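You operate a simulated robot arm through the tools that you are given. There is no shell and no other tool. Be economical: measure what you need, move in short steps, check, and stop when the job is done.

Carry out the task below with a simulated two-armed robot. There is one attempt and no reset: what you move stays moved.

JOB
Fetch the blue terminal and set it on top of the dome of the gate beacon. Open the right door of the wall cupboard, put the orange-banded handset from the upper shelf of the wall cupboard on the upper shelf of the cable cabinet, then shut the door. Put the purple label clip on top of the blue dome. Take the loose black plug and leave it on top of the white dome. Pick up the blue sign with one hand, pass it to the other hand and put it on the top of the fitting bench. Take the blue-banded handset on the top of the grey table and put it away on the top of the green bench. The order is free. Set down upright: purple label clip.

It is judged by the outcome, as a careful person would: the job done as asked, and still so three seconds after it is handed in. It fails if anything else is knocked over, pushed out of place, dropped, spilled or broken.

ROBOT AND FRAMES
Two 7-joint arms with two-finger parallel grippers on one trunk, on a base that drives. Base frame: it is fixed to the floor where the robot stands at the start and does not move with it; the origin is under the middle of the robot, x ahead of it, y to its left, z up; the surface under the hand at the start is at about z = 85. Lengths are in cm, angles in degrees, forces in N, time in s.
The left shoulder is at the start at [6.2, 19.7, 122.9], the right one opposite. With the tool pointing down near the work surface each hand reaches from about 16 to 70 cm from the robot's upright axis, wherever it stands, measured 20 degrees to its own side. Places, roughly: blue dome (7x7x8 cm) [90, 230, 80]; blue sign [-125, -275, 75]; blue terminal [50, -25, 75]; blue-banded handset (22x6x7 cm) [-160, 500, 80]; dome of the gate beacon (8x8x8 cm) [-410, -80, 80]; loose black plug (4x4x5 cm) [80, -290, 50]; orange-banded handset (22x6x7 cm) [90, 110, 160]; purple label clip [100, 225, 75]; right door of the wall cupboard [80, 110, 150]; top of the fitting bench [80, -40, 80]; top of the green bench [70, 310, 80]; upper shelf of the cable cabinet [-230, 270, 130]; white dome (8x6x6 cm) [50, -80, 90]. Payload 1.57 kg a hand.
The TCP of each hand is the grasp point between the finger pads, 3 cm short of the fingertips. In the tool frame z runs along the fingers and y along their closing line. The gripper opens to 11 cm. The fingers are 2.4 cm wide and 1.2 cm thick; the gripper's body (4.8 by 11.2 cm) begins 7.8 cm behind the TCP.
Orientation is told as [roll, pitch, yaw] about the base's x, y, z axes, in that order, counted from this pose: with the fingers straight down and closing along the base's y, the tool's x points along the base's -x, its y along +y and its z along -z.

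CONTROLS
- The arms move only by the tool jog_arm. It takes "left_deltas", "right_deltas" or both (then of equal length, played together; a hand with none holds still); each is a list of rows, each a list of 7 numbers: the turn, a rotation vector about the base's x, y, z in units of 60 degrees (1.0 is 60 degrees), then the shift along the base's x, y, z in units of 200 mm (1.0 is 200 mm), then the finger opening in cm, from 0 to 11. In form: [[wx, wy, wz, dx, dy, dz, claw], ...]. A call has 1 to 8 rows; each row is the pose to reach, as a shift and turn from the pose commanded when the call began. A call with a number of a shift or a turn outside -1 to 1 is refused whole. Each row takes 0.2 s and may step no farther than 5 cm and 8.6 degrees from the row before; otherwise, or with a gripper value out of range, the whole call is refused. Where a pose cannot be reached the arm comes as near as it can. A force on the tool above 40 N (or 10 N above the force at the start of the call, whichever is more), or a blocked arm, ends the call early, and 0.2 s more pass. Each finger travels about 7.2 cm/s and halts on what it meets, pressing with about 21 N; the grip force reading is that of the motor and also rises with nothing between the fingers. The clock runs only during rows and for 0.2 s after the last one: add rows that repeat a pose to give the fingers time. The reply holds the time, the measured pose of the TCP, the force on the tool along the base axes, the opening and the grip force, in the units named above and with some noise, with the torque about the TCP (base axes, N m) and any sound that the robot's microphone picked up, and new pictures: "show" is both (left out), scene, wrist or none (wrist: the cameras of the hands that moved).
- Cameras (640 x 400 px; columns grow to the right, rows downward): "scene" is now at [11.11, 0.91, 181.25]; the picture's right is [0.14, -0.99, -0.00], its down [-0.76, -0.10, -0.65] and it looks along [0.64, 0.09, -0.76] (base axes); focal length 239 px, centre (320, 200). "left" rides on the left gripper at [7, -1.6, -14.1] in its tool frame; the picture's right is [0.23, 0.97, 0.00], its down [-0.85, 0.20, -0.48] and it looks along [-0.47, 0.11, 0.88] (tool axes); focal length 222 px, centre (320, 200). "right" rides on the right gripper at [7, 1.6, -14.1] in its tool frame; the picture's right is [-0.23, 0.97, 0.00], its down [-0.86, -0.20, -0.48] and it looks along [-0.47, -0.11, 0.88] (tool axes); focal length 222 px, centre (320, 200). There is no depth. A picture from a camera that has moved, and an enlarged one, comes with that camera's place and axes in the base frame and with its lens.
- lift_body(by): slides the trunk up (or, below 0, down) by that many cm; the arms and the scene camera ride with it, the base frame stays. It gives what a move gives, with no picture.
- drive_base(legs): drives the robot by 1 to 6 legs, each [ahead, left, turn to the left] in cm, cm and degrees, along the robot's own axes; the way and the turn of a leg run together, so that a leg with both is an arc; at most 150 cm and 180 degrees a leg. The arms and the cameras ride along, it lands a little off, and it stops where it bumps. It gives what a move gives, and a new picture of the scene camera.
- turn_head(pan, tilt): turns the head with the scene camera to pan (to the left, within 86 degrees either way) and tilt (down, from -29 to 69), counted from straight ahead of the robot. It gives what a move gives, and a new picture of the scene camera.
- enlarge(camera, box): a new picture of the part [left, top, right, bottom] of that camera's present view, enlarged. No time passes.
- close_job(): hands the job in; it is judged then, once.

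Go step by step. Nothing tells you exact positions but the pictures and the camera data: compare them with the known pose of the tool, close in by small moves and look again before you grip or let go. The budget is 217 turns and 260 pictures, counting those below and the enlarged ones. Unless the task says otherwise, let go and move clear before handing in.

The tools are called after "Request:" by a JSON object that holds its "name" and its "arguments". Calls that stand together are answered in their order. jog_arm: Moves the arms, as the interface text tells. Its arguments: {"type":"object","properties":{"left_deltas":{"type":"array"},"right_deltas":{"type":"array"},"show":{"type":"string","enum":["both","scene","wrist","none"]}},"required":[]} The other tools are called the same way: lift_body (by) slides the trunk up or down; drive_base (legs) drives the base; turn_head (pan, tilt) turns the head that bears the scene camera; enlarge (camera, box) takes an enlarged picture of a part of a camera's view; close_job () hands the job in.

At the start:

```text
t: 0.0
left_tcp_pos: [42.4, 15.38, 145.96]
left_tcp_rot: [0.0, 0.1, 0.0]
left_wrist_force: [0.9, -0.1, -0.2]
left_moment: [-0.01, 0.01, 0.02]
left_finger_gap: 11.0
left_grip_force: 0.1
right_tcp_pos: [48.12, -23.11, 152.2]
right_tcp_rot: [0.1, -0.1, 0.0]
right_wrist_force: [-0.3, 0.1, 0.1]
right_moment: [0.0, 0.02, 0.01]
right_finger_gap: 11.03
right_grip_force: 0.0
trunk travel left (down, up): [-82.5, 16.5]
robot x, y, heading: [-0.07, -0.08, -0.0]
head pan, tilt: [7.9, 49.6]
```

scene: 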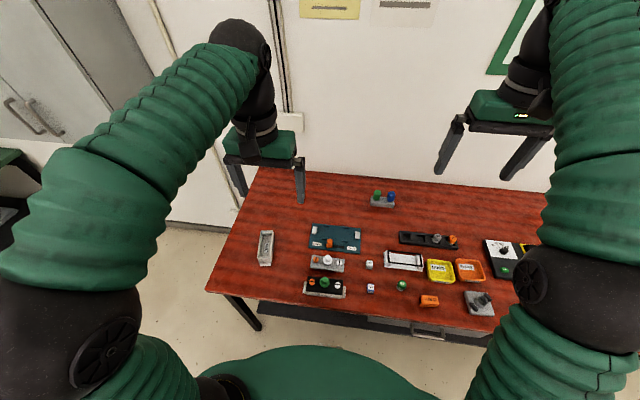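
right: 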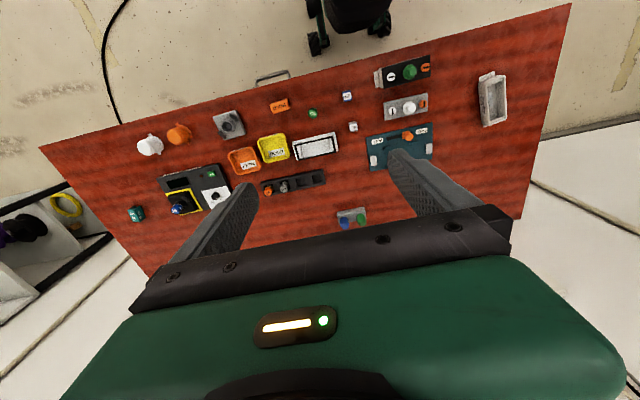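
left: 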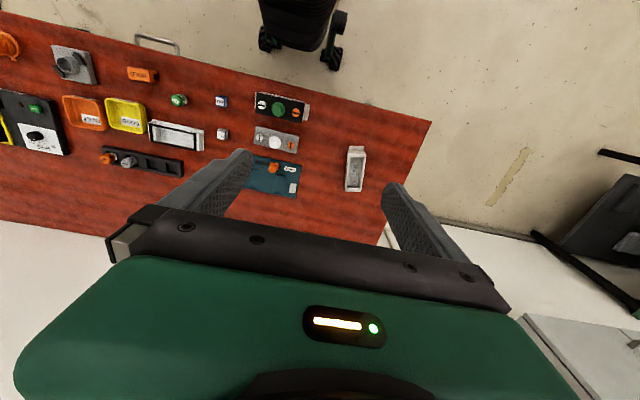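

I see the fitting bench ahead with many small items. I'll look closer to identify the blue terminal and the white dome.

Request:
{"name": "enlarge", "arguments": {"camera": "scene", "box": [300, 180, 560, 340]}}

Request:
{"name": "enlarge", "arguments": {"camera": "right", "box": [100, 60, 380, 240]}}

```text
2.46 times, centred on (430, 260) of scene
camera zoom: at [11.11, 0.91, 181.25], right [0.14, -0.99, 0.0], down [-0.76, -0.1, -0.65], along [0.64, 0.09, -0.76], focal length 588 px, centre (49, 52)
```

zoom: 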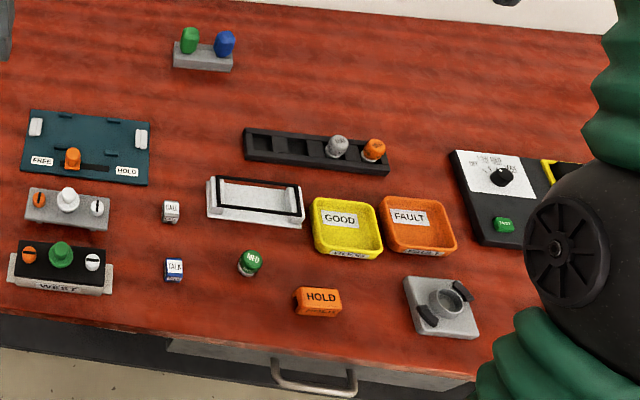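

```text
2.22 times, centred on (240, 150) of right
camera zoom: at [41.15, -21.27, 166.27], right [0.23, 0.97, 0.0], down [0.85, -0.2, 0.48], along [0.47, -0.11, -0.88], focal length 494 px, centre (498, 311)
```

zoom: 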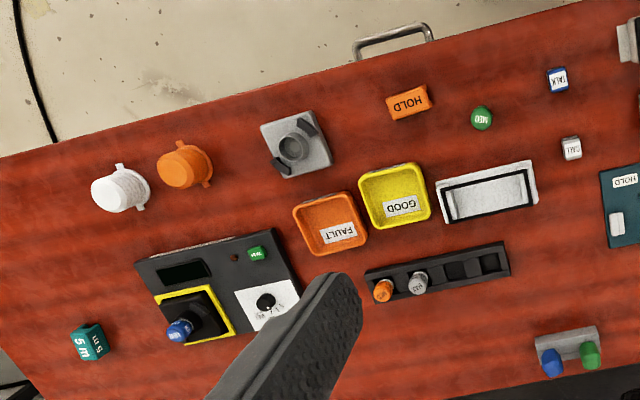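

I'll take a closer look at the cube labelled TALK and at the drawer under the bench.

Request:
{"name": "enlarge", "arguments": {"camera": "right", "box": [320, 80, 380, 140]}}

Request:
{"name": "enlarge", "arguments": {"camera": "scene", "box": [340, 260, 480, 350]}}

Request:
{"name": "turn_head", "arguments": {"pan": -70, "tilt": 30}}

Request:
{"name": "turn_head", "arguments": {"pan": 75, "tilt": 25}}

```text
6.67 times, centred on (350, 110) of right
camera zoom: at [41.15, -21.27, 166.27], right [0.23, 0.97, 0.0], down [0.85, -0.2, 0.48], along [0.47, -0.11, -0.88], focal length 1481 px, centre (120, 800)
```

zoom: 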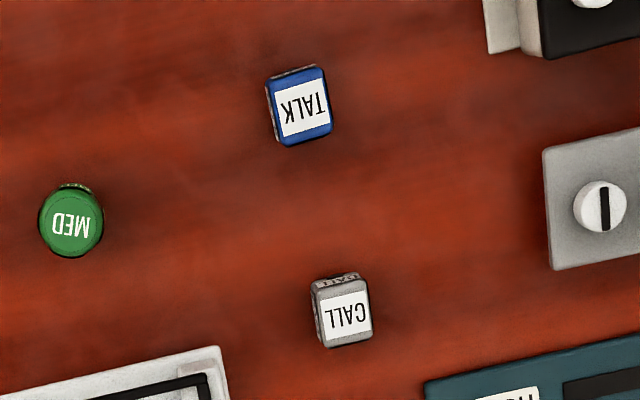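

```text
4.44 times, centred on (410, 305) of scene
camera zoom: at [11.11, 0.91, 181.25], right [0.14, -0.99, 0.0], down [-0.76, -0.1, -0.65], along [0.64, 0.09, -0.76], focal length 1061 px, centre (-80, -267)
```

zoom: 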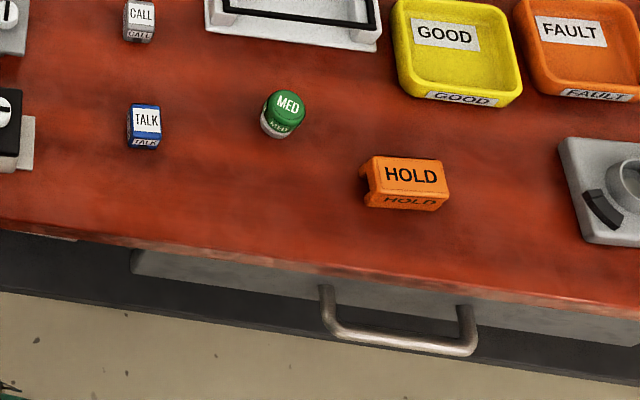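

```text
t: 1.5
left_tcp_pos: [42.26, 15.39, 146.09]
left_tcp_rot: [0.0, 0.0, 0.0]
left_wrist_force: [0.6, 0.4, -0.7]
left_moment: [-0.04, 0.01, -0.01]
left_finger_gap: 11.01
left_grip_force: 0.1
right_tcp_pos: [47.94, -22.94, 152.06]
right_tcp_rot: [0.0, -0.2, 0.0]
right_wrist_force: [-0.2, -0.2, 0.0]
right_moment: [-0.04, 0.0, 0.0]
right_finger_gap: 11.01
right_grip_force: 0.1
trunk travel left (down, up): [-82.5, 16.5]
robot x, y, heading: [-0.06, 0.27, -0.1]
head pan, tilt: [-70.0, 30.0]
camera scene: at [6.55, -8.67, 184.15], right [-0.94, -0.34, 0.0], down [-0.17, 0.47, -0.87], along [0.3, -0.81, -0.5], focal length 239 px, centre (320, 200)
```

scene: 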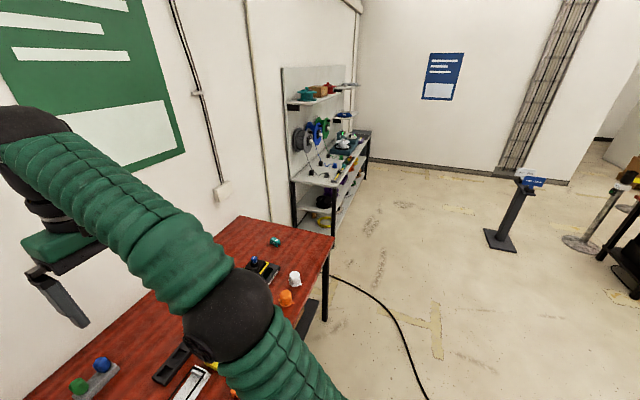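

```text
t: 3.8
left_tcp_pos: [42.27, 15.39, 146.2]
left_tcp_rot: [0.0, 0.1, 0.0]
left_wrist_force: [0.0, 0.8, 0.3]
left_moment: [0.0, -0.02, 0.03]
left_finger_gap: 10.99
left_grip_force: 0.1
right_tcp_pos: [47.92, -23.01, 152.18]
right_tcp_rot: [0.1, -0.2, 0.1]
right_wrist_force: [0.4, -0.3, 0.7]
right_moment: [0.01, 0.01, -0.03]
right_finger_gap: 10.99
right_grip_force: 0.1
trunk travel left (down, up): [-82.5, 16.5]
robot x, y, heading: [-0.52, -0.09, -0.1]
head pan, tilt: [75.0, 25.0]
camera scene: at [5.83, 8.74, 184.95], right [0.97, -0.26, 0.0], down [-0.11, -0.41, -0.91], along [0.23, 0.88, -0.42], focal length 239 px, centre (320, 200)
```

scene: 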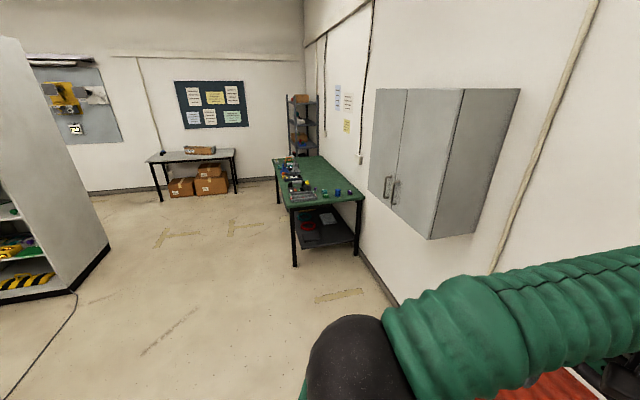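

The bench top shows no clear blue terminal, and its given height (75) is below the top, so it's probably in the drawer. I'll back away and look at the drawer.

Request:
{"name": "drive_base", "arguments": {"legs": [[-35, 0, 0]]}}

Request:
{"name": "turn_head", "arguments": {"pan": -30, "tilt": 50}}

```text
t: 6.1
left_tcp_pos: [7.72, 15.34, 145.93]
left_tcp_rot: [0.0, 0.3, 0.0]
left_wrist_force: [0.0, -0.2, -0.1]
left_moment: [-0.02, 0.02, -0.01]
left_finger_gap: 10.98
left_grip_force: 0.0
right_tcp_pos: [13.59, -23.01, 152.05]
right_tcp_rot: [-0.1, 0.1, 0.0]
right_wrist_force: [0.7, -0.5, -0.2]
right_moment: [0.02, 0.0, -0.03]
right_finger_gap: 11.02
right_grip_force: 0.1
trunk travel left (down, up): [-82.5, 16.5]
robot x, y, heading: [-34.84, -0.44, -0.1]
head pan, tilt: [75.0, 25.0]
camera scene: at [-28.53, 8.71, 184.93], right [0.97, -0.26, 0.0], down [-0.11, -0.41, -0.91], along [0.23, 0.88, -0.42], focal length 239 px, centre (320, 200)
```

scene: 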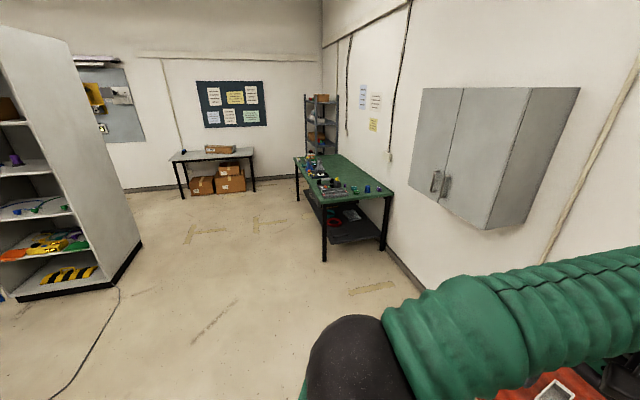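

```text
t: 7.9
left_tcp_pos: [7.24, 15.42, 146.16]
left_tcp_rot: [0.0, -0.1, 0.0]
left_wrist_force: [0.1, 0.8, 0.7]
left_moment: [0.01, -0.02, -0.01]
left_finger_gap: 11.02
left_grip_force: 0.0
right_tcp_pos: [12.98, -22.95, 152.24]
right_tcp_rot: [0.1, -0.2, -0.1]
right_wrist_force: [0.0, -0.1, 0.3]
right_moment: [0.01, -0.02, -0.01]
right_finger_gap: 10.99
right_grip_force: 0.0
trunk travel left (down, up): [-82.5, 16.5]
robot x, y, heading: [-34.88, -0.04, -0.2]
head pan, tilt: [-30.0, 50.0]
camera scene: at [-24.87, -4.03, 181.2], right [-0.5, -0.87, 0.0], down [-0.66, 0.38, -0.64], along [0.56, -0.32, -0.77], focal length 239 px, centre (320, 200)
```

scene: 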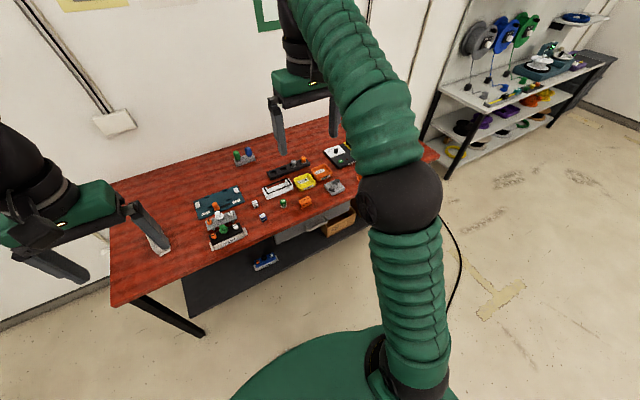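

There's a shelf underneath with something blue. Zooming in on it.

Request:
{"name": "enlarge", "arguments": {"camera": "scene", "box": [190, 180, 370, 300]}}

```text
3.33 times, centred on (280, 240) of scene
camera zoom: at [-24.87, -4.03, 181.2], right [-0.5, -0.87, 0.0], down [-0.66, 0.38, -0.64], along [0.56, -0.32, -0.77], focal length 796 px, centre (453, 67)
```

zoom: 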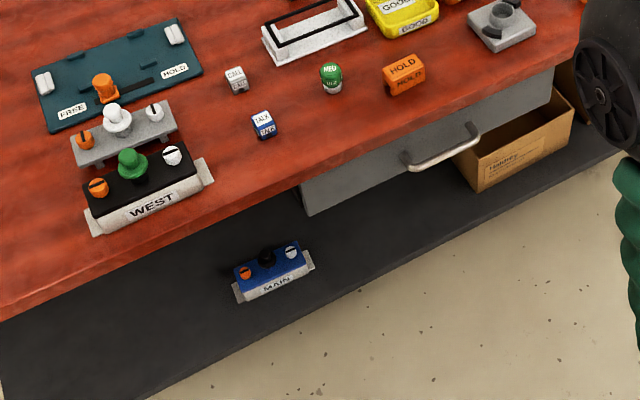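

The bench top is at about z=86 and the drawer handle at about (34,-35,81). I'll lower the trunk and turn the right hand to point forward.

Request:
{"name": "lift_body", "arguments": {"by": -30}}

Request:
{"name": "jog_arm", "arguments": {"right_deltas": [[0, -0.125, 0, 0, -0.06, -0.1, 11], [0, -0.25, 0, 0, -0.12, -0.2, 11], [0, -0.375, 0, 0, -0.18, -0.3, 8], [0, -0.5, 0, 0, -0.24, -0.4, 8], [0, -0.625, 0, 0, -0.3, -0.5, 7], [0, -0.75, 0, 0, -0.36, -0.6, 7], [0, -0.875, 0, 0, -0.42, -0.7, 7], [0, -1, 0, 0, -0.48, -0.8, 7]], "show": "none"}}

```text
t: 10.9
left_tcp_pos: [7.17, 15.41, 116.17]
left_tcp_rot: [0.0, 0.1, 0.1]
left_wrist_force: [0.4, 0.5, 1.1]
left_moment: [0.01, 0.04, 0.0]
left_finger_gap: 11.02
left_grip_force: 0.1
right_tcp_pos: [12.85, -23.05, 122.22]
right_tcp_rot: [0.0, -0.3, 0.0]
right_wrist_force: [-0.1, 0.1, -0.3]
right_moment: [0.02, 0.02, 0.01]
right_finger_gap: 11.01
right_grip_force: 0.0
trunk travel left (down, up): [-52.5, 46.5]
robot x, y, heading: [-34.89, 0.19, -0.2]
head pan, tilt: [-30.0, 50.0]
```

```text
t: 12.7
left_tcp_pos: [7.09, 15.19, 116.13]
left_tcp_rot: [0.1, -0.1, -0.1]
left_wrist_force: [-1.1, 0.1, 0.2]
left_moment: [0.01, -0.01, 0.0]
left_finger_gap: 10.98
left_grip_force: 0.0
right_tcp_pos: [13.05, -32.31, 106.66]
right_tcp_rot: [0.7, -57.9, -0.3]
right_wrist_force: [0.3, -0.1, 0.1]
right_moment: [0.02, -0.02, -0.01]
right_finger_gap: 7.04
right_grip_force: 0.1
right hand out of reach, approached as far as the arm can: row 8
trunk travel left (down, up): [-52.5, 46.5]
robot x, y, heading: [-34.77, 0.02, -0.1]
head pan, tilt: [-30.0, 50.0]
```

Request:
{"name": "jog_arm", "arguments": {"right_deltas": [[0.1247, -0.0334, -0.0334, 0.04, -0.02, -0.09, 7], [0.2494, -0.0668, -0.0668, 0.08, -0.04, -0.18, 7], [0.3741, -0.1, -0.1, 0.12, -0.06, -0.27, 7], [0.4988, -0.1336, -0.1336, 0.16, -0.08, -0.36, 7], [0.6235, -0.167, -0.167, 0.2, -0.1, -0.45, 7], [0.748, -0.2, -0.2, 0.24, -0.12, -0.55, 7], [0.873, -0.234, -0.234, 0.28, -0.14, -0.65, 7], [0.997, -0.267, -0.267, 0.32, -0.15, -0.75, 7]], "show": "none"}}

Request:
{"name": "jog_arm", "arguments": {"right_deltas": [[0.1247, -0.0334, -0.0334, 0, 0, -0.04, 7], [0.2494, -0.0668, -0.0668, 0, 0, -0.08, 7], [0.3741, -0.1, -0.1, 0, 0, -0.12, 7], [0.46, -0.124, -0.124, 0, 0, -0.16, 7]]}}

```text
t: 14.5
left_tcp_pos: [7.19, 15.34, 115.98]
left_tcp_rot: [0.1, 0.0, 0.0]
left_wrist_force: [-0.2, 0.4, 0.4]
left_moment: [-0.01, 0.02, 0.0]
left_finger_gap: 11.02
left_grip_force: 0.0
right_tcp_pos: [19.36, -35.17, 91.69]
right_tcp_rot: [80.0, -27.1, -80.3]
right_wrist_force: [0.5, 1.0, -1.0]
right_moment: [0.04, -0.02, 0.01]
right_finger_gap: 7.01
right_grip_force: 0.0
trunk travel left (down, up): [-52.5, 46.5]
robot x, y, heading: [-35.01, 0.04, -0.1]
head pan, tilt: [-30.0, 50.0]
```

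```text
t: 15.5
left_tcp_pos: [7.15, 15.33, 116.21]
left_tcp_rot: [0.2, 0.0, -0.1]
left_wrist_force: [1.0, -0.6, 0.1]
left_moment: [-0.01, 0.02, -0.01]
left_finger_gap: 10.98
left_grip_force: 0.0
right_tcp_pos: [19.23, -35.14, 88.43]
right_tcp_rot: [89.9, -0.2, -90.2]
right_wrist_force: [0.6, 0.0, 0.3]
right_moment: [0.02, 0.03, 0.01]
right_finger_gap: 7.03
right_grip_force: 0.1
trunk travel left (down, up): [-52.5, 46.5]
robot x, y, heading: [-34.7, 0.16, -0.1]
head pan, tilt: [-30.0, 50.0]
camera scene: at [-24.79, -4.15, 151.18], right [-0.5, -0.87, 0.0], down [-0.67, 0.38, -0.64], along [0.56, -0.32, -0.77], focal length 239 px, centre (320, 200)
camera right: at [5.18, -27.93, 90.18], right [0.0, -0.22, 0.97], down [-0.48, -0.85, -0.2], along [0.88, -0.47, -0.11], focal length 222 px, centre (320, 200)
```

scene: 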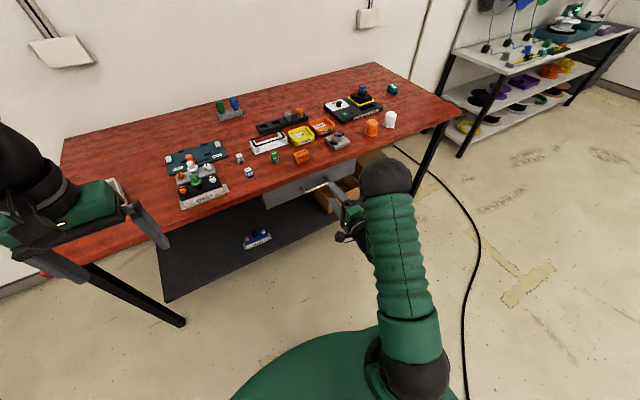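
right: 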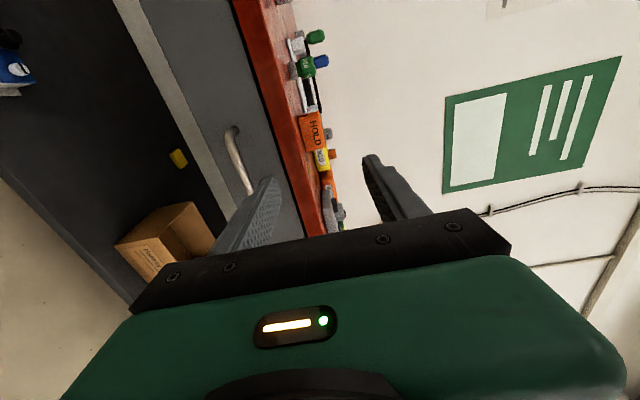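

Request:
{"name": "jog_arm", "arguments": {"right_deltas": [[0, 0, 0, 0, 0, -0.2, 5], [0, 0, 0, 0, -0.02, -0.4, 5], [0, 0, 0, 0, -0.04, -0.535, 5], [0, 0, 0, 0.2, -0.04, -0.535, 5], [0, 0, 0, 0.4, -0.04, -0.535, 5]], "show": "both"}}

```text
t: 16.7
left_tcp_pos: [7.2, 15.32, 116.2]
left_tcp_rot: [0.0, 0.1, -0.1]
left_wrist_force: [0.8, 0.9, 0.3]
left_moment: [-0.01, 0.0, 0.04]
left_finger_gap: 11.0
left_grip_force: 0.0
right_tcp_pos: [27.39, -35.78, 77.44]
right_tcp_rot: [89.8, -0.3, -90.2]
right_wrist_force: [0.1, 0.1, -0.3]
right_moment: [-0.01, 0.01, 0.01]
right_finger_gap: 4.99
right_grip_force: 0.0
trunk travel left (down, up): [-52.5, 46.5]
robot x, y, heading: [-34.83, -0.42, -0.1]
head pan, tilt: [-30.0, 50.0]
camera scene: at [-24.75, -4.09, 151.18], right [-0.5, -0.87, 0.0], down [-0.67, 0.38, -0.64], along [0.55, -0.32, -0.77], focal length 239 px, centre (320, 200)
camera right: at [13.41, -28.59, 79.19], right [0.0, -0.22, 0.98], down [-0.48, -0.85, -0.19], along [0.88, -0.47, -0.11], focal length 222 px, centre (320, 200)
```

scene: 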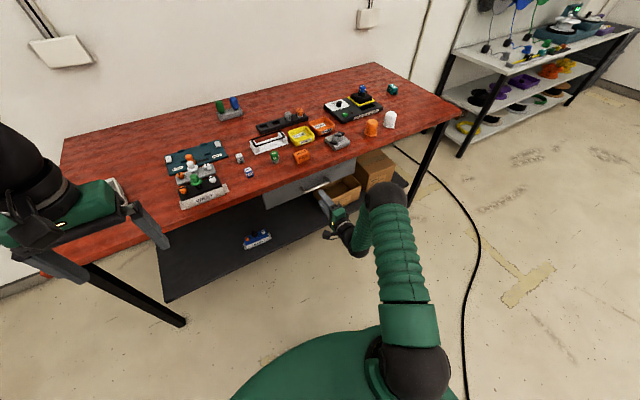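
right: 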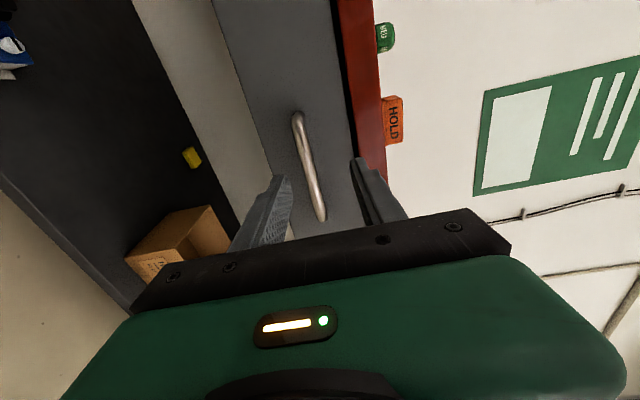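

Request:
{"name": "jog_arm", "arguments": {"right_deltas": [[0, 0, 0, 0.2, -0.02, -0.03, 5], [0, 0, 0, 0.37, -0.03, -0.03, 5], [0, 0, 0, 0.37, -0.03, -0.03, 0], [0, 0, 0, 0.37, -0.03, -0.03, 0], [0, 0, 0, 0.37, -0.03, -0.03, 0], [0, 0, 0, 0.37, -0.03, -0.03, 0]], "show": "wrist"}}

```text
t: 18.1
left_tcp_pos: [6.86, 15.23, 116.29]
left_tcp_rot: [0.1, -0.2, 0.0]
left_wrist_force: [0.1, 0.6, -0.5]
left_moment: [-0.01, -0.07, -0.01]
left_finger_gap: 11.01
left_grip_force: 0.0
right_tcp_pos: [33.97, -36.45, 76.09]
right_tcp_rot: [88.2, -0.1, -90.3]
right_wrist_force: [0.8, -4.9, -25.1]
right_moment: [0.0, 0.52, -0.18]
right_finger_gap: 1.38
right_grip_force: 30.5
trunk travel left (down, up): [-52.5, 46.5]
robot x, y, heading: [-35.21, -0.42, -0.2]
head pan, tilt: [-30.0, 50.0]
stopped in row 6 (right hand): the force on the tool passed its limit at 41 N (the readings are from after the stop); the commanded pose is now the measured one
camera right: at [19.97, -29.28, 78.2], right [0.03, -0.23, 0.97], down [-0.49, -0.85, -0.18], along [0.87, -0.47, -0.14], focal length 222 px, centre (320, 200)
```

right: 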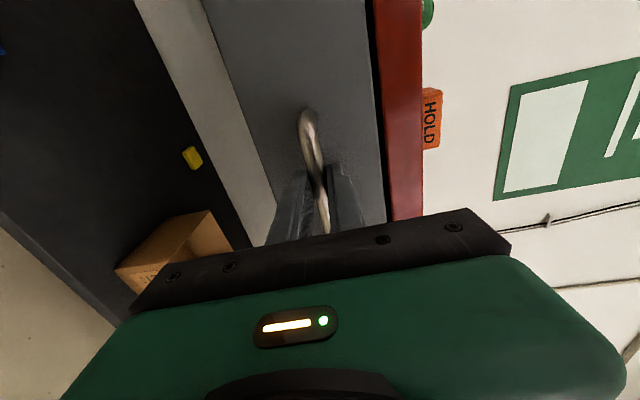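

Handle is gripped, with the hand slightly high. I'll ease down and pull the drawer out.

Request:
{"name": "jog_arm", "arguments": {"right_deltas": [[0, 0, 0, 0, 0, -0.03, 0], [0, 0, 0, -0.1, 0, -0.03, 0], [0, 0, 0, -0.25, 0, -0.03, 0], [0, 0, 0, -0.4, 0, -0.03, 0], [0, 0, 0, -0.55, 0, -0.03, 0], [0, 0, 0, -0.7, 0, -0.03, 0], [0, 0, 0, -0.85, 0, -0.03, 0], [0, 0, 0, -1, 0, -0.03, 0]], "show": "both"}}

```text
t: 19.9
left_tcp_pos: [6.66, 15.33, 116.39]
left_tcp_rot: [0.1, -0.4, 0.0]
left_wrist_force: [0.4, 0.0, -0.2]
left_moment: [-0.01, -0.03, 0.0]
left_finger_gap: 11.02
left_grip_force: 0.0
right_tcp_pos: [14.13, -36.42, 76.04]
right_tcp_rot: [89.2, -0.2, -90.2]
right_wrist_force: [-1.7, -6.9, -0.1]
right_moment: [0.21, 0.14, -0.08]
right_finger_gap: 1.38
right_grip_force: 30.9
trunk travel left (down, up): [-52.5, 46.5]
robot x, y, heading: [-34.9, -0.15, -0.1]
head pan, tilt: [-30.0, 50.0]
camera scene: at [-24.98, -4.46, 151.19], right [-0.5, -0.87, 0.0], down [-0.66, 0.38, -0.64], along [0.56, -0.32, -0.77], focal length 239 px, centre (320, 200)
camera right: at [0.11, -29.31, 77.91], right [0.02, -0.22, 0.97], down [-0.48, -0.85, -0.19], along [0.87, -0.47, -0.12], focal length 222 px, centre (320, 200)
```

scene: 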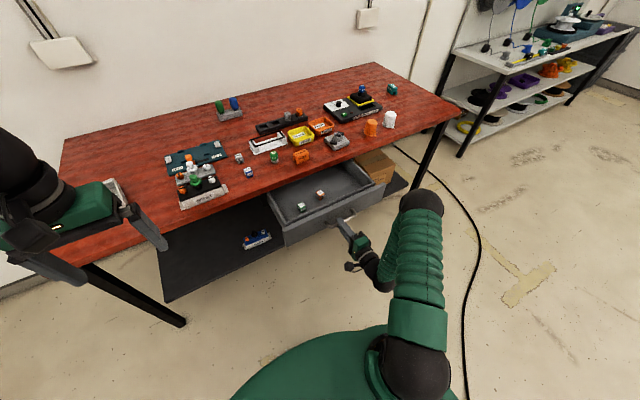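
right: 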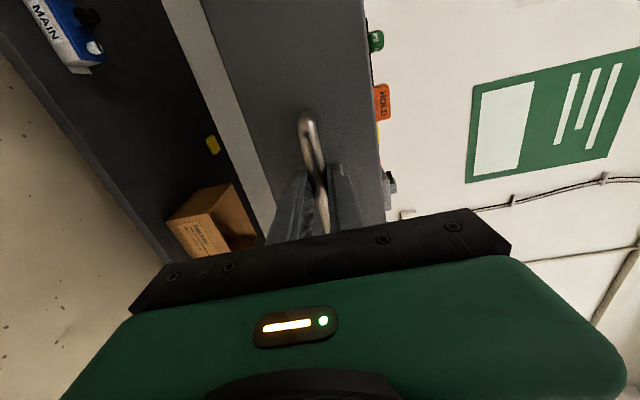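

Request:
{"name": "enlarge", "arguments": {"camera": "scene", "box": [225, 140, 385, 250]}}

```text
3.64 times, centred on (305, 195) of scene
camera zoom: at [-24.98, -4.46, 151.19], right [-0.5, -0.87, 0.0], down [-0.66, 0.38, -0.64], along [0.56, -0.32, -0.77], focal length 868 px, centre (374, 218)
```

zoom: 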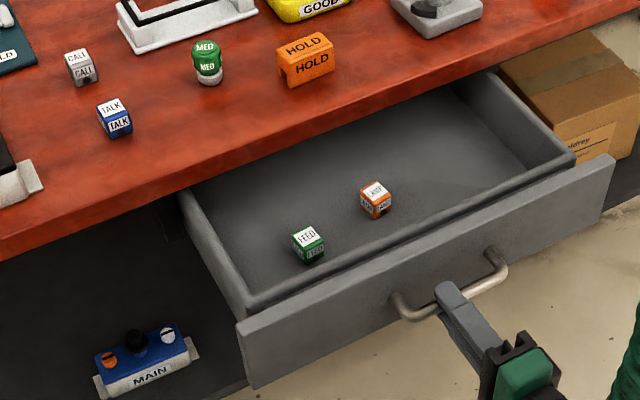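

Request:
{"name": "jog_arm", "arguments": {"right_deltas": [[0, 0, 0, -0.15, 0, 0, 0], [0, 0, 0, -0.3, 0, 0, 0], [0, 0, 0, -0.45, 0, 0, 0], [0, 0, 0, -0.55, 0, 0, 0]], "show": "scene"}}

Request:
{"name": "enlarge", "arguments": {"camera": "scene", "box": [225, 140, 385, 250]}}

```text
t: 20.9
left_tcp_pos: [6.19, 15.71, 116.45]
left_tcp_rot: [0.0, -0.5, 0.0]
left_wrist_force: [-0.6, -0.1, 1.0]
left_moment: [0.0, -0.06, -0.01]
left_finger_gap: 11.0
left_grip_force: 0.0
right_tcp_pos: [2.84, -36.16, 76.65]
right_tcp_rot: [89.4, -0.4, -90.2]
right_wrist_force: [-0.1, -0.1, 0.0]
right_moment: [0.0, 0.02, -0.02]
right_finger_gap: 0.0
right_grip_force: 21.3
trunk travel left (down, up): [-52.5, 46.5]
robot x, y, heading: [-34.71, -0.07, 0.1]
head pan, tilt: [-30.0, 50.0]
camera scene: at [-25.74, -3.88, 151.28], right [-0.5, -0.87, 0.0], down [-0.66, 0.38, -0.65], along [0.56, -0.32, -0.76], focal length 239 px, centre (320, 200)
```

scene: 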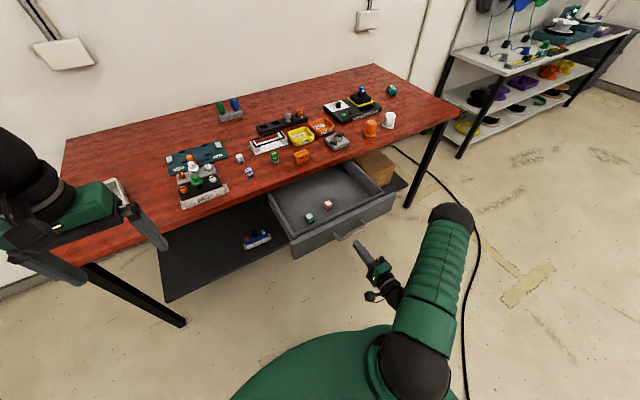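

```text
3.64 times, centred on (305, 195) of scene
camera zoom: at [-25.74, -3.88, 151.28], right [-0.5, -0.87, 0.0], down [-0.66, 0.38, -0.65], along [0.56, -0.32, -0.76], focal length 868 px, centre (374, 218)
```

zoom: 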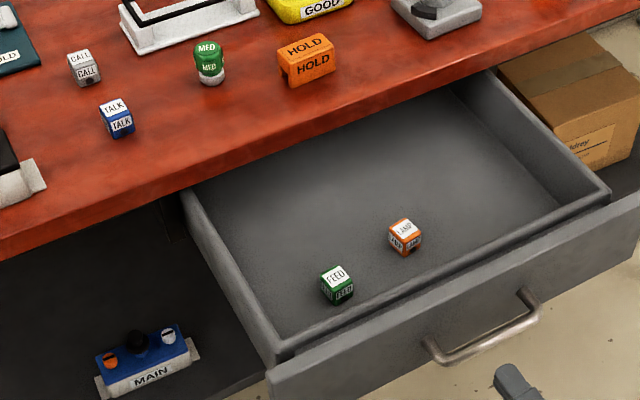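

The drawer holds only a green FEED and an orange LAMP cube. So the blue terminal is the blue TALK cube on the bench top, and I'll push the drawer shut again.

Request:
{"name": "jog_arm", "arguments": {"right_deltas": [[0, 0, 0, 0, 0, -0.03, 0], [0, 0, 0, 0.1, 0, -0.03, 0], [0, 0, 0, 0.25, 0, -0.03, 0], [0, 0, 0, 0.4, 0, -0.03, 0], [0, 0, 0, 0.55, 0, -0.03, 0], [0, 0, 0, 0.7, 0, -0.03, 0], [0, 0, 0, 0.85, 0, -0.03, 0], [0, 0, 0, 1, 0, -0.03, 0]], "show": "wrist"}}

```text
t: 22.6
left_tcp_pos: [6.84, 15.52, 116.32]
left_tcp_rot: [0.0, -0.2, -0.1]
left_wrist_force: [0.3, 0.4, 0.1]
left_moment: [0.0, -0.02, -0.01]
left_finger_gap: 11.0
left_grip_force: 0.0
right_tcp_pos: [23.3, -36.0, 75.34]
right_tcp_rot: [88.9, -0.3, -90.1]
right_wrist_force: [-0.6, 0.0, 0.0]
right_moment: [0.02, 0.03, 0.03]
right_finger_gap: 0.02
right_grip_force: 21.3
trunk travel left (down, up): [-52.5, 46.5]
robot x, y, heading: [-34.95, -0.23, 0.1]
head pan, tilt: [-30.0, 50.0]
camera right: at [9.22, -28.88, 77.27], right [0.02, -0.22, 0.97], down [-0.48, -0.85, -0.19], along [0.88, -0.47, -0.12], focal length 222 px, centre (320, 200)
```

right: 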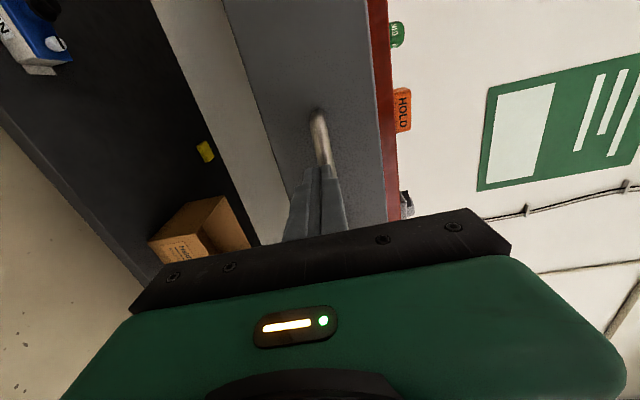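

Request:
{"name": "jog_arm", "arguments": {"right_deltas": [[0, 0, 0, 0.1, 0, 0, 0], [0, 0, 0, 0.2, 0, 0, 0], [0, 0, 0, 0.3, 0, 0, 0], [0, 0, 0, 0.36, 0, 0, 0], [0, 0, 0, 0.42, 0, 0, 0], [0, 0, 0, 0.48, 0, 0, 0], [0, 0, 0, 0.54, 0, 0, 0], [0, 0, 0, 0.6, 0, 0, 0]], "show": "both"}}

```text
t: 24.1
left_tcp_pos: [6.65, 15.48, 116.38]
left_tcp_rot: [0.0, -0.3, 0.0]
left_wrist_force: [0.0, 0.0, -0.6]
left_moment: [-0.04, 0.03, 0.03]
left_finger_gap: 10.99
left_grip_force: 0.1
right_tcp_pos: [32.61, -36.19, 75.55]
right_tcp_rot: [89.0, -0.3, -90.1]
right_wrist_force: [-16.7, 0.3, 5.0]
right_moment: [-0.03, -0.39, 0.06]
right_finger_gap: 0.0
right_grip_force: 21.1
trunk travel left (down, up): [-52.5, 46.5]
robot x, y, heading: [-34.99, 0.08, -0.1]
head pan, tilt: [-30.0, 50.0]
stopped in row 7 (right hand): the force on the tool passed its limit at 47 N (the readings are from after the stop); the commanded pose is now the measured one
camera scene: at [-25.09, -4.06, 151.2], right [-0.5, -0.87, 0.0], down [-0.66, 0.38, -0.64], along [0.56, -0.32, -0.77], focal length 239 px, centre (320, 200)
camera right: at [18.55, -29.07, 77.42], right [0.02, -0.22, 0.97], down [-0.48, -0.86, -0.19], along [0.88, -0.47, -0.12], focal length 222 px, centre (320, 200)
```

scene: 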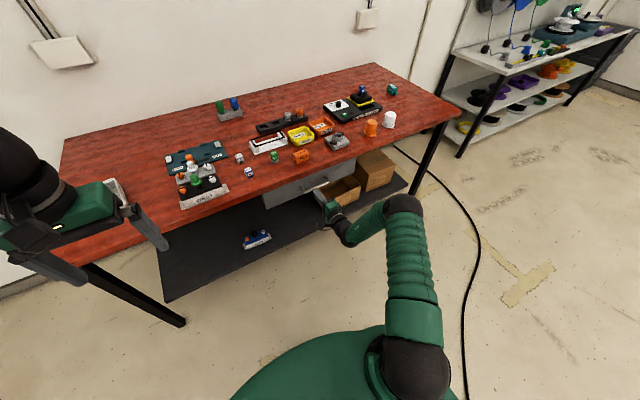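
right: 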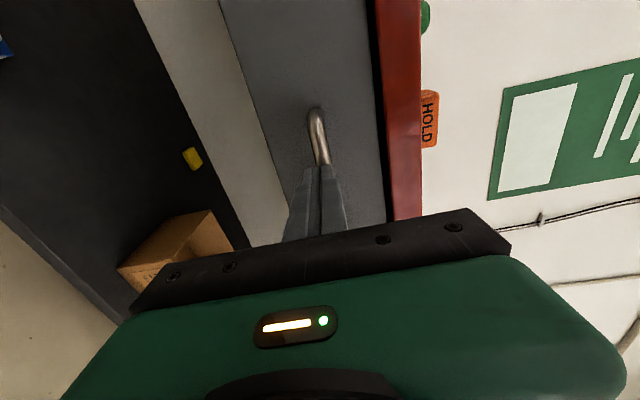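

Drawer is shut. I'll retract the right hand, raise the trunk and drive forward to take the TALK terminal with the left hand.

Request:
{"name": "jog_arm", "arguments": {"right_deltas": [[0, 0, 0, -0.2, 0, 0, 0], [0, 0, 0, -0.4, 0, 0, 0], [0, 0, 0, -0.6, 0, 0, 0], [0, 0, 0, -0.8, 0, 0, 0]], "show": "none"}}

Request:
{"name": "lift_body", "arguments": {"by": 30}}

Request:
{"name": "drive_base", "arguments": {"legs": [[30, 0, 0]]}}

Request:
{"name": "jog_arm", "arguments": {"left_deltas": [[0, 0, 0, 0.0, -0.2, 0, 11], [0, 0, 0, 0.0, -0.4, 0, 11], [0, 0, 0, 0.0, -0.6, 0, 11], [0, 0, 0, 0.1, -0.8, -0.1, 8], [0, 0, 0, 0.25, -0.95, -0.3, 6], [0, 0, 0, 0.25, -0.95, -0.5, 6], [0, 0, 0, 0.25, -0.95, -0.7, 6], [0, 0, 0, 0.25, -0.95, -0.9, 6]]}}

```text
t: 25.1
left_tcp_pos: [6.54, 15.49, 116.44]
left_tcp_rot: [0.0, -0.4, -0.1]
left_wrist_force: [-0.3, -0.7, 0.5]
left_moment: [-0.02, 0.01, 0.01]
left_finger_gap: 11.04
left_grip_force: 0.0
right_tcp_pos: [16.7, -36.58, 75.52]
right_tcp_rot: [89.0, -0.2, -90.1]
right_wrist_force: [0.0, -0.7, 0.0]
right_moment: [0.02, 0.03, -0.01]
right_finger_gap: 0.0
right_grip_force: 21.1
trunk travel left (down, up): [-52.5, 46.5]
robot x, y, heading: [-35.11, 0.41, -0.2]
head pan, tilt: [-30.0, 50.0]
```

```text
t: 28.1
left_tcp_pos: [6.77, 15.44, 146.3]
left_tcp_rot: [0.1, -0.1, 0.0]
left_wrist_force: [0.4, -0.2, -0.2]
left_moment: [-0.01, 0.0, 0.03]
left_finger_gap: 11.0
left_grip_force: 0.1
right_tcp_pos: [16.73, -36.5, 105.39]
right_tcp_rot: [88.8, -0.2, -90.1]
right_wrist_force: [0.5, 0.0, -0.5]
right_moment: [0.0, 0.02, 0.0]
right_finger_gap: 0.0
right_grip_force: 22.2
trunk travel left (down, up): [-82.5, 16.5]
robot x, y, heading: [-34.5, -0.27, -0.0]
head pan, tilt: [-30.0, 50.0]
```

```text
t: 30.2
left_tcp_pos: [37.35, 15.47, 146.41]
left_tcp_rot: [0.0, -0.4, 0.0]
left_wrist_force: [-0.3, 0.6, 0.4]
left_moment: [0.0, 0.04, -0.02]
left_finger_gap: 11.01
left_grip_force: 0.1
right_tcp_pos: [47.5, -36.61, 105.49]
right_tcp_rot: [89.0, -0.3, -90.1]
right_wrist_force: [-0.2, -0.6, 0.2]
right_moment: [0.0, -0.01, 0.01]
right_finger_gap: 0.0
right_grip_force: 21.0
trunk travel left (down, up): [-82.5, 16.5]
robot x, y, heading: [-3.75, -0.1, -0.1]
head pan, tilt: [-30.0, 50.0]
camera scene: at [5.74, -4.21, 181.22], right [-0.5, -0.87, 0.0], down [-0.66, 0.38, -0.64], along [0.56, -0.32, -0.77], focal length 239 px, centre (320, 200)
```

scene: 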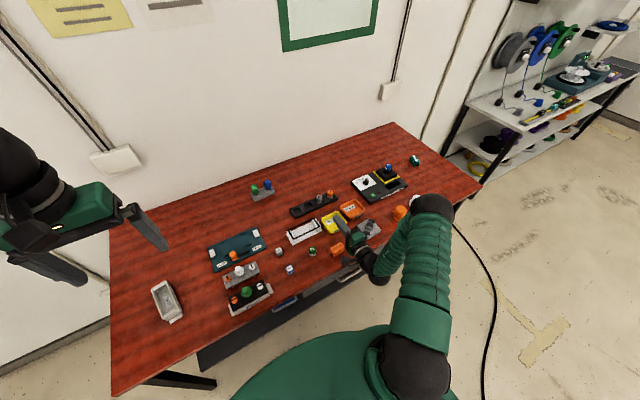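

```text
refused: row 5 steps farther than a row can; nothing moved
```

Request:
{"name": "jog_arm", "arguments": {"left_deltas": [[0, 0, 0, 0.05, -0.12, -0.12, 11], [0, 0, 0, 0.1, -0.24, -0.24, 11], [0, 0, 0, 0.15, -0.36, -0.36, 9], [0, 0, 0, 0.2, -0.48, -0.48, 7], [0, 0, 0, 0.25, -0.6, -0.6, 6], [0, 0, 0, 0.3, -0.72, -0.72, 6], [0, 0, 0, 0.35, -0.84, -0.84, 6], [0, 0, 0, 0.38, -0.96, -0.96, 6]], "show": "wrist"}}

Request:
{"name": "jog_arm", "arguments": {"left_deltas": [[0, 0, 0, 0.05, -0.15, -0.15, 6], [0, 0, 0, 0.1, -0.3, -0.3, 6], [0, 0, 0, 0.1, -0.44, -0.45, 6], [0, 0, 0, 0.1, -0.51, -0.6, 6], [0, 0, 0, 0.1, -0.51, -0.75, 6], [0, 0, 0, 0.1, -0.51, -0.85, 6]], "show": "wrist"}}

```text
t: 32.0
left_tcp_pos: [45.28, -3.93, 127.24]
left_tcp_rot: [0.0, -0.3, -0.1]
left_wrist_force: [-0.5, -0.3, -0.5]
left_moment: [-0.01, -0.01, -0.01]
left_finger_gap: 6.01
left_grip_force: 0.0
right_tcp_pos: [47.87, -36.66, 105.33]
right_tcp_rot: [88.9, -0.3, -90.1]
right_wrist_force: [-0.1, -0.1, -0.2]
right_moment: [-0.01, 0.01, -0.02]
right_finger_gap: 0.0
right_grip_force: 21.2
trunk travel left (down, up): [-82.5, 16.5]
robot x, y, heading: [-3.93, -0.24, 0.0]
head pan, tilt: [-30.0, 50.0]
camera left: at [38.41, -5.71, 141.37], right [-0.23, 0.97, 0.0], down [0.85, 0.2, 0.48], along [0.47, 0.11, -0.88], focal length 222 px, centre (320, 200)
```

left: 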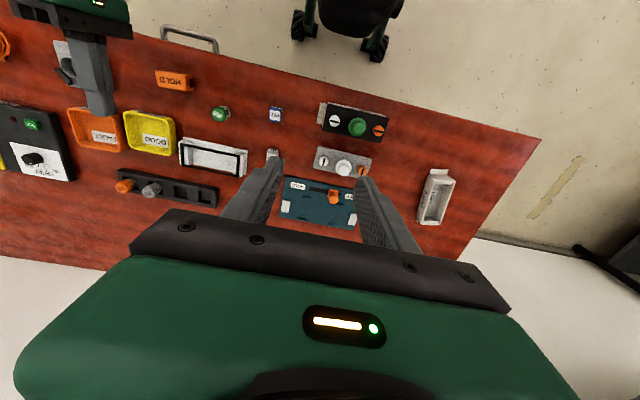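

```text
t: 33.6
left_tcp_pos: [49.26, -11.73, 111.22]
left_tcp_rot: [-0.9, -1.2, 3.3]
left_wrist_force: [-0.2, 0.5, -0.5]
left_moment: [0.0, -0.02, -0.01]
left_finger_gap: 5.97
left_grip_force: 0.1
right_tcp_pos: [47.55, -36.47, 105.28]
right_tcp_rot: [89.0, -0.3, -90.1]
right_wrist_force: [0.3, 0.3, -0.8]
right_moment: [-0.02, 0.01, 0.05]
right_finger_gap: 0.0
right_grip_force: 21.6
trunk travel left (down, up): [-82.5, 16.5]
robot x, y, heading: [-4.15, -0.24, -0.1]
head pan, tilt: [-30.0, 50.0]
stopped in row 6 (left hand): the arm was blocked; the commanded pose is now the measured one
camera left: at [42.24, -13.65, 125.3], right [-0.28, 0.96, -0.02], down [0.83, 0.25, 0.49], along [0.48, 0.12, -0.87], focal length 222 px, centre (320, 200)
```

left: 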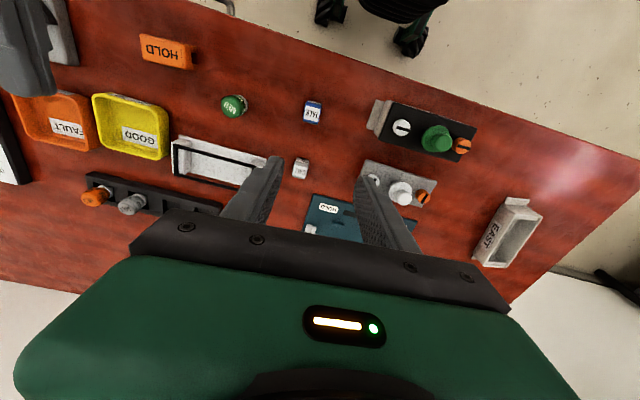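

The left arm is blocked, probably crossing the right arm. I'll shift the base right so the left hand works on its own side.

Request:
{"name": "jog_arm", "arguments": {"left_deltas": [[0, 0, 0, 0, 0.2, 0.15, 6], [0, 0, -0.05, 0, 0.4, 0.15, 6], [0.015, 0.02, -0.055, 0, 0.6, 0.1, 6], [0.015, 0.02, -0.055, 0, 0.8, 0.1, 6]], "show": "none"}}

Request:
{"name": "drive_base", "arguments": {"legs": [[0, -18, 0]]}}

```text
t: 34.6
left_tcp_pos: [48.85, 4.03, 113.26]
left_tcp_rot: [0.3, 0.2, -0.7]
left_wrist_force: [0.5, 0.5, -0.2]
left_moment: [0.0, -0.02, -0.01]
left_finger_gap: 6.0
left_grip_force: 0.0
right_tcp_pos: [47.46, -36.45, 105.66]
right_tcp_rot: [89.0, -0.4, -90.3]
right_wrist_force: [-0.3, -1.4, 0.2]
right_moment: [0.04, -0.01, -0.02]
right_finger_gap: 0.0
right_grip_force: 21.6
trunk travel left (down, up): [-82.5, 16.5]
robot x, y, heading: [-3.76, -0.05, -0.1]
head pan, tilt: [-30.0, 50.0]
```

```text
t: 36.1
left_tcp_pos: [48.74, -13.7, 113.13]
left_tcp_rot: [-0.2, 0.3, -0.6]
left_wrist_force: [0.0, 1.2, 0.4]
left_moment: [-0.01, 0.0, 0.01]
left_finger_gap: 5.99
left_grip_force: 0.1
right_tcp_pos: [47.51, -54.15, 105.73]
right_tcp_rot: [89.0, -0.8, -90.3]
right_wrist_force: [0.9, 0.2, -0.2]
right_moment: [0.0, 0.03, -0.1]
right_finger_gap: 0.01
right_grip_force: 21.6
trunk travel left (down, up): [-82.5, 16.5]
robot x, y, heading: [-4.12, -18.24, -0.4]
head pan, tilt: [-30.0, 50.0]
camera scene: at [6.24, -21.05, 181.21], right [-0.5, -0.86, 0.01], down [-0.66, 0.38, -0.64], along [0.55, -0.33, -0.76], focal length 239 px, centre (320, 200)
```

scene: 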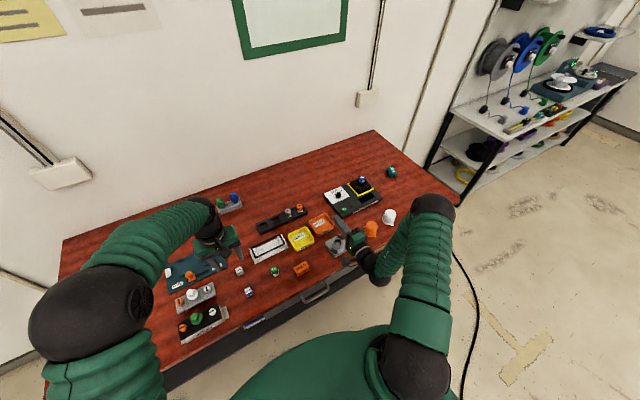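

Request:
{"name": "jog_arm", "arguments": {"left_deltas": [[0, 0, 0, -0.02, 0, -0.2, 6], [0, 0, 0, -0.05, 0, -0.4, 6], [0, 0, 0, -0.05, 0, -0.6, 6], [0, 0, 0, -0.05, 0, -0.75, 6]], "show": "wrist"}}

```text
t: 37.1
left_tcp_pos: [47.85, -14.65, 98.03]
left_tcp_rot: [0.4, 0.2, -0.8]
left_wrist_force: [0.1, -0.2, -0.3]
left_moment: [0.01, 0.0, 0.04]
left_finger_gap: 6.03
left_grip_force: 0.0
right_tcp_pos: [47.28, -55.19, 105.55]
right_tcp_rot: [89.0, -0.2, -90.3]
right_wrist_force: [-0.7, -0.4, 0.7]
right_moment: [-0.04, 0.02, 0.04]
right_finger_gap: 0.01
right_grip_force: 21.2
trunk travel left (down, up): [-82.5, 16.5]
robot x, y, heading: [-3.65, -18.28, 0.0]
head pan, tilt: [-30.0, 50.0]
camera left: at [40.94, -16.27, 112.2], right [-0.21, 0.98, 0.01], down [0.86, 0.19, 0.48], along [0.47, 0.11, -0.88], focal length 222 px, centre (320, 200)
```

left: 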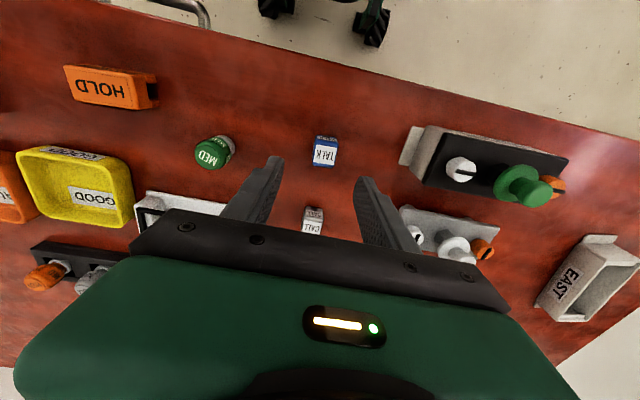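

Request:
{"name": "jog_arm", "arguments": {"left_deltas": [[0, 0, 0, 0, 0.025, -0.2, 6], [0, 0, 0, 0, 0.025, -0.35, 6], [0, 0, 0, 0, 0.025, -0.42, 6]], "show": "wrist"}}

```text
t: 38.0
left_tcp_pos: [47.72, -14.03, 89.92]
left_tcp_rot: [0.2, 0.1, -0.6]
left_wrist_force: [1.0, -0.2, -0.8]
left_moment: [0.0, -0.01, -0.01]
left_finger_gap: 6.01
left_grip_force: 0.0
right_tcp_pos: [47.19, -54.97, 105.67]
right_tcp_rot: [89.2, -0.3, -90.4]
right_wrist_force: [0.2, 0.7, 0.4]
right_moment: [0.01, 0.01, 0.01]
right_finger_gap: 0.01
right_grip_force: 21.2
trunk travel left (down, up): [-82.5, 16.5]
robot x, y, heading: [-3.74, -18.16, -0.4]
head pan, tilt: [-30.0, 50.0]
camera left: at [40.86, -15.67, 104.03], right [-0.21, 0.98, 0.0], down [0.86, 0.19, 0.48], along [0.47, 0.11, -0.88], focal length 222 px, centre (320, 200)
```

left: 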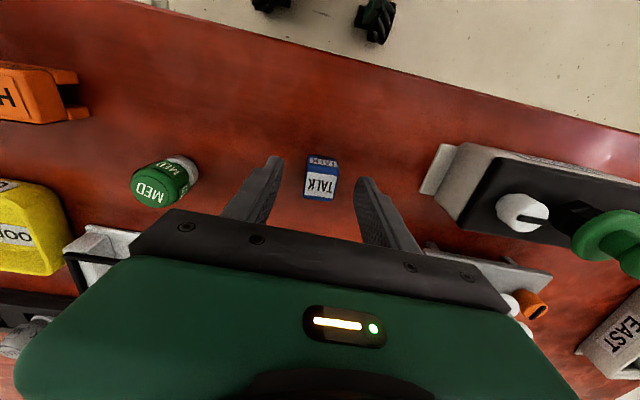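

Request:
{"name": "jog_arm", "arguments": {"left_deltas": [[0, 0, 0, 0.015, 0, -0.025, 6], [0, 0, 0, 0.015, 0, -0.025, 1], [0, 0, 0, 0.015, 0, -0.025, 1], [0, 0, 0, 0.015, 0, -0.025, 0], [0, 0, 0, 0.015, 0, -0.025, 0], [0, 0, 0, 0.015, 0, 0.1, 0]], "show": "wrist"}}

```text
t: 39.4
left_tcp_pos: [48.01, -13.79, 91.9]
left_tcp_rot: [0.2, 0.1, -0.8]
left_wrist_force: [-0.6, 0.8, 0.3]
left_moment: [0.0, -0.03, 0.01]
left_finger_gap: 2.49
left_grip_force: 21.1
right_tcp_pos: [47.26, -54.9, 105.61]
right_tcp_rot: [89.1, -0.2, -90.3]
right_wrist_force: [-0.6, -0.2, 0.2]
right_moment: [0.03, 0.05, -0.03]
right_finger_gap: 0.0
right_grip_force: 20.9
trunk travel left (down, up): [-82.5, 16.5]
robot x, y, heading: [-4.15, -18.68, -0.4]
head pan, tilt: [-30.0, 50.0]
camera left: at [41.16, -15.52, 106.1], right [-0.21, 0.98, 0.0], down [0.86, 0.19, 0.48], along [0.47, 0.11, -0.88], focal length 222 px, centre (320, 200)
```

left: 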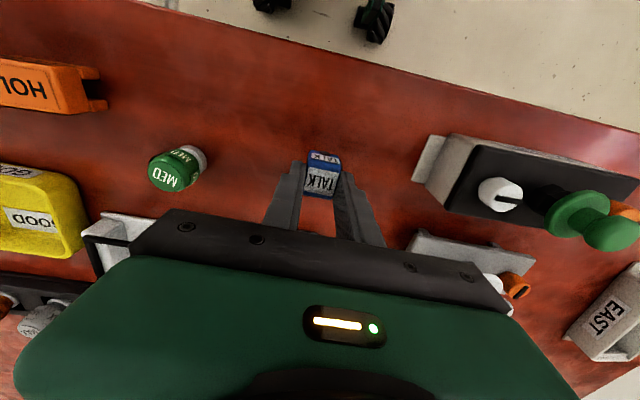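

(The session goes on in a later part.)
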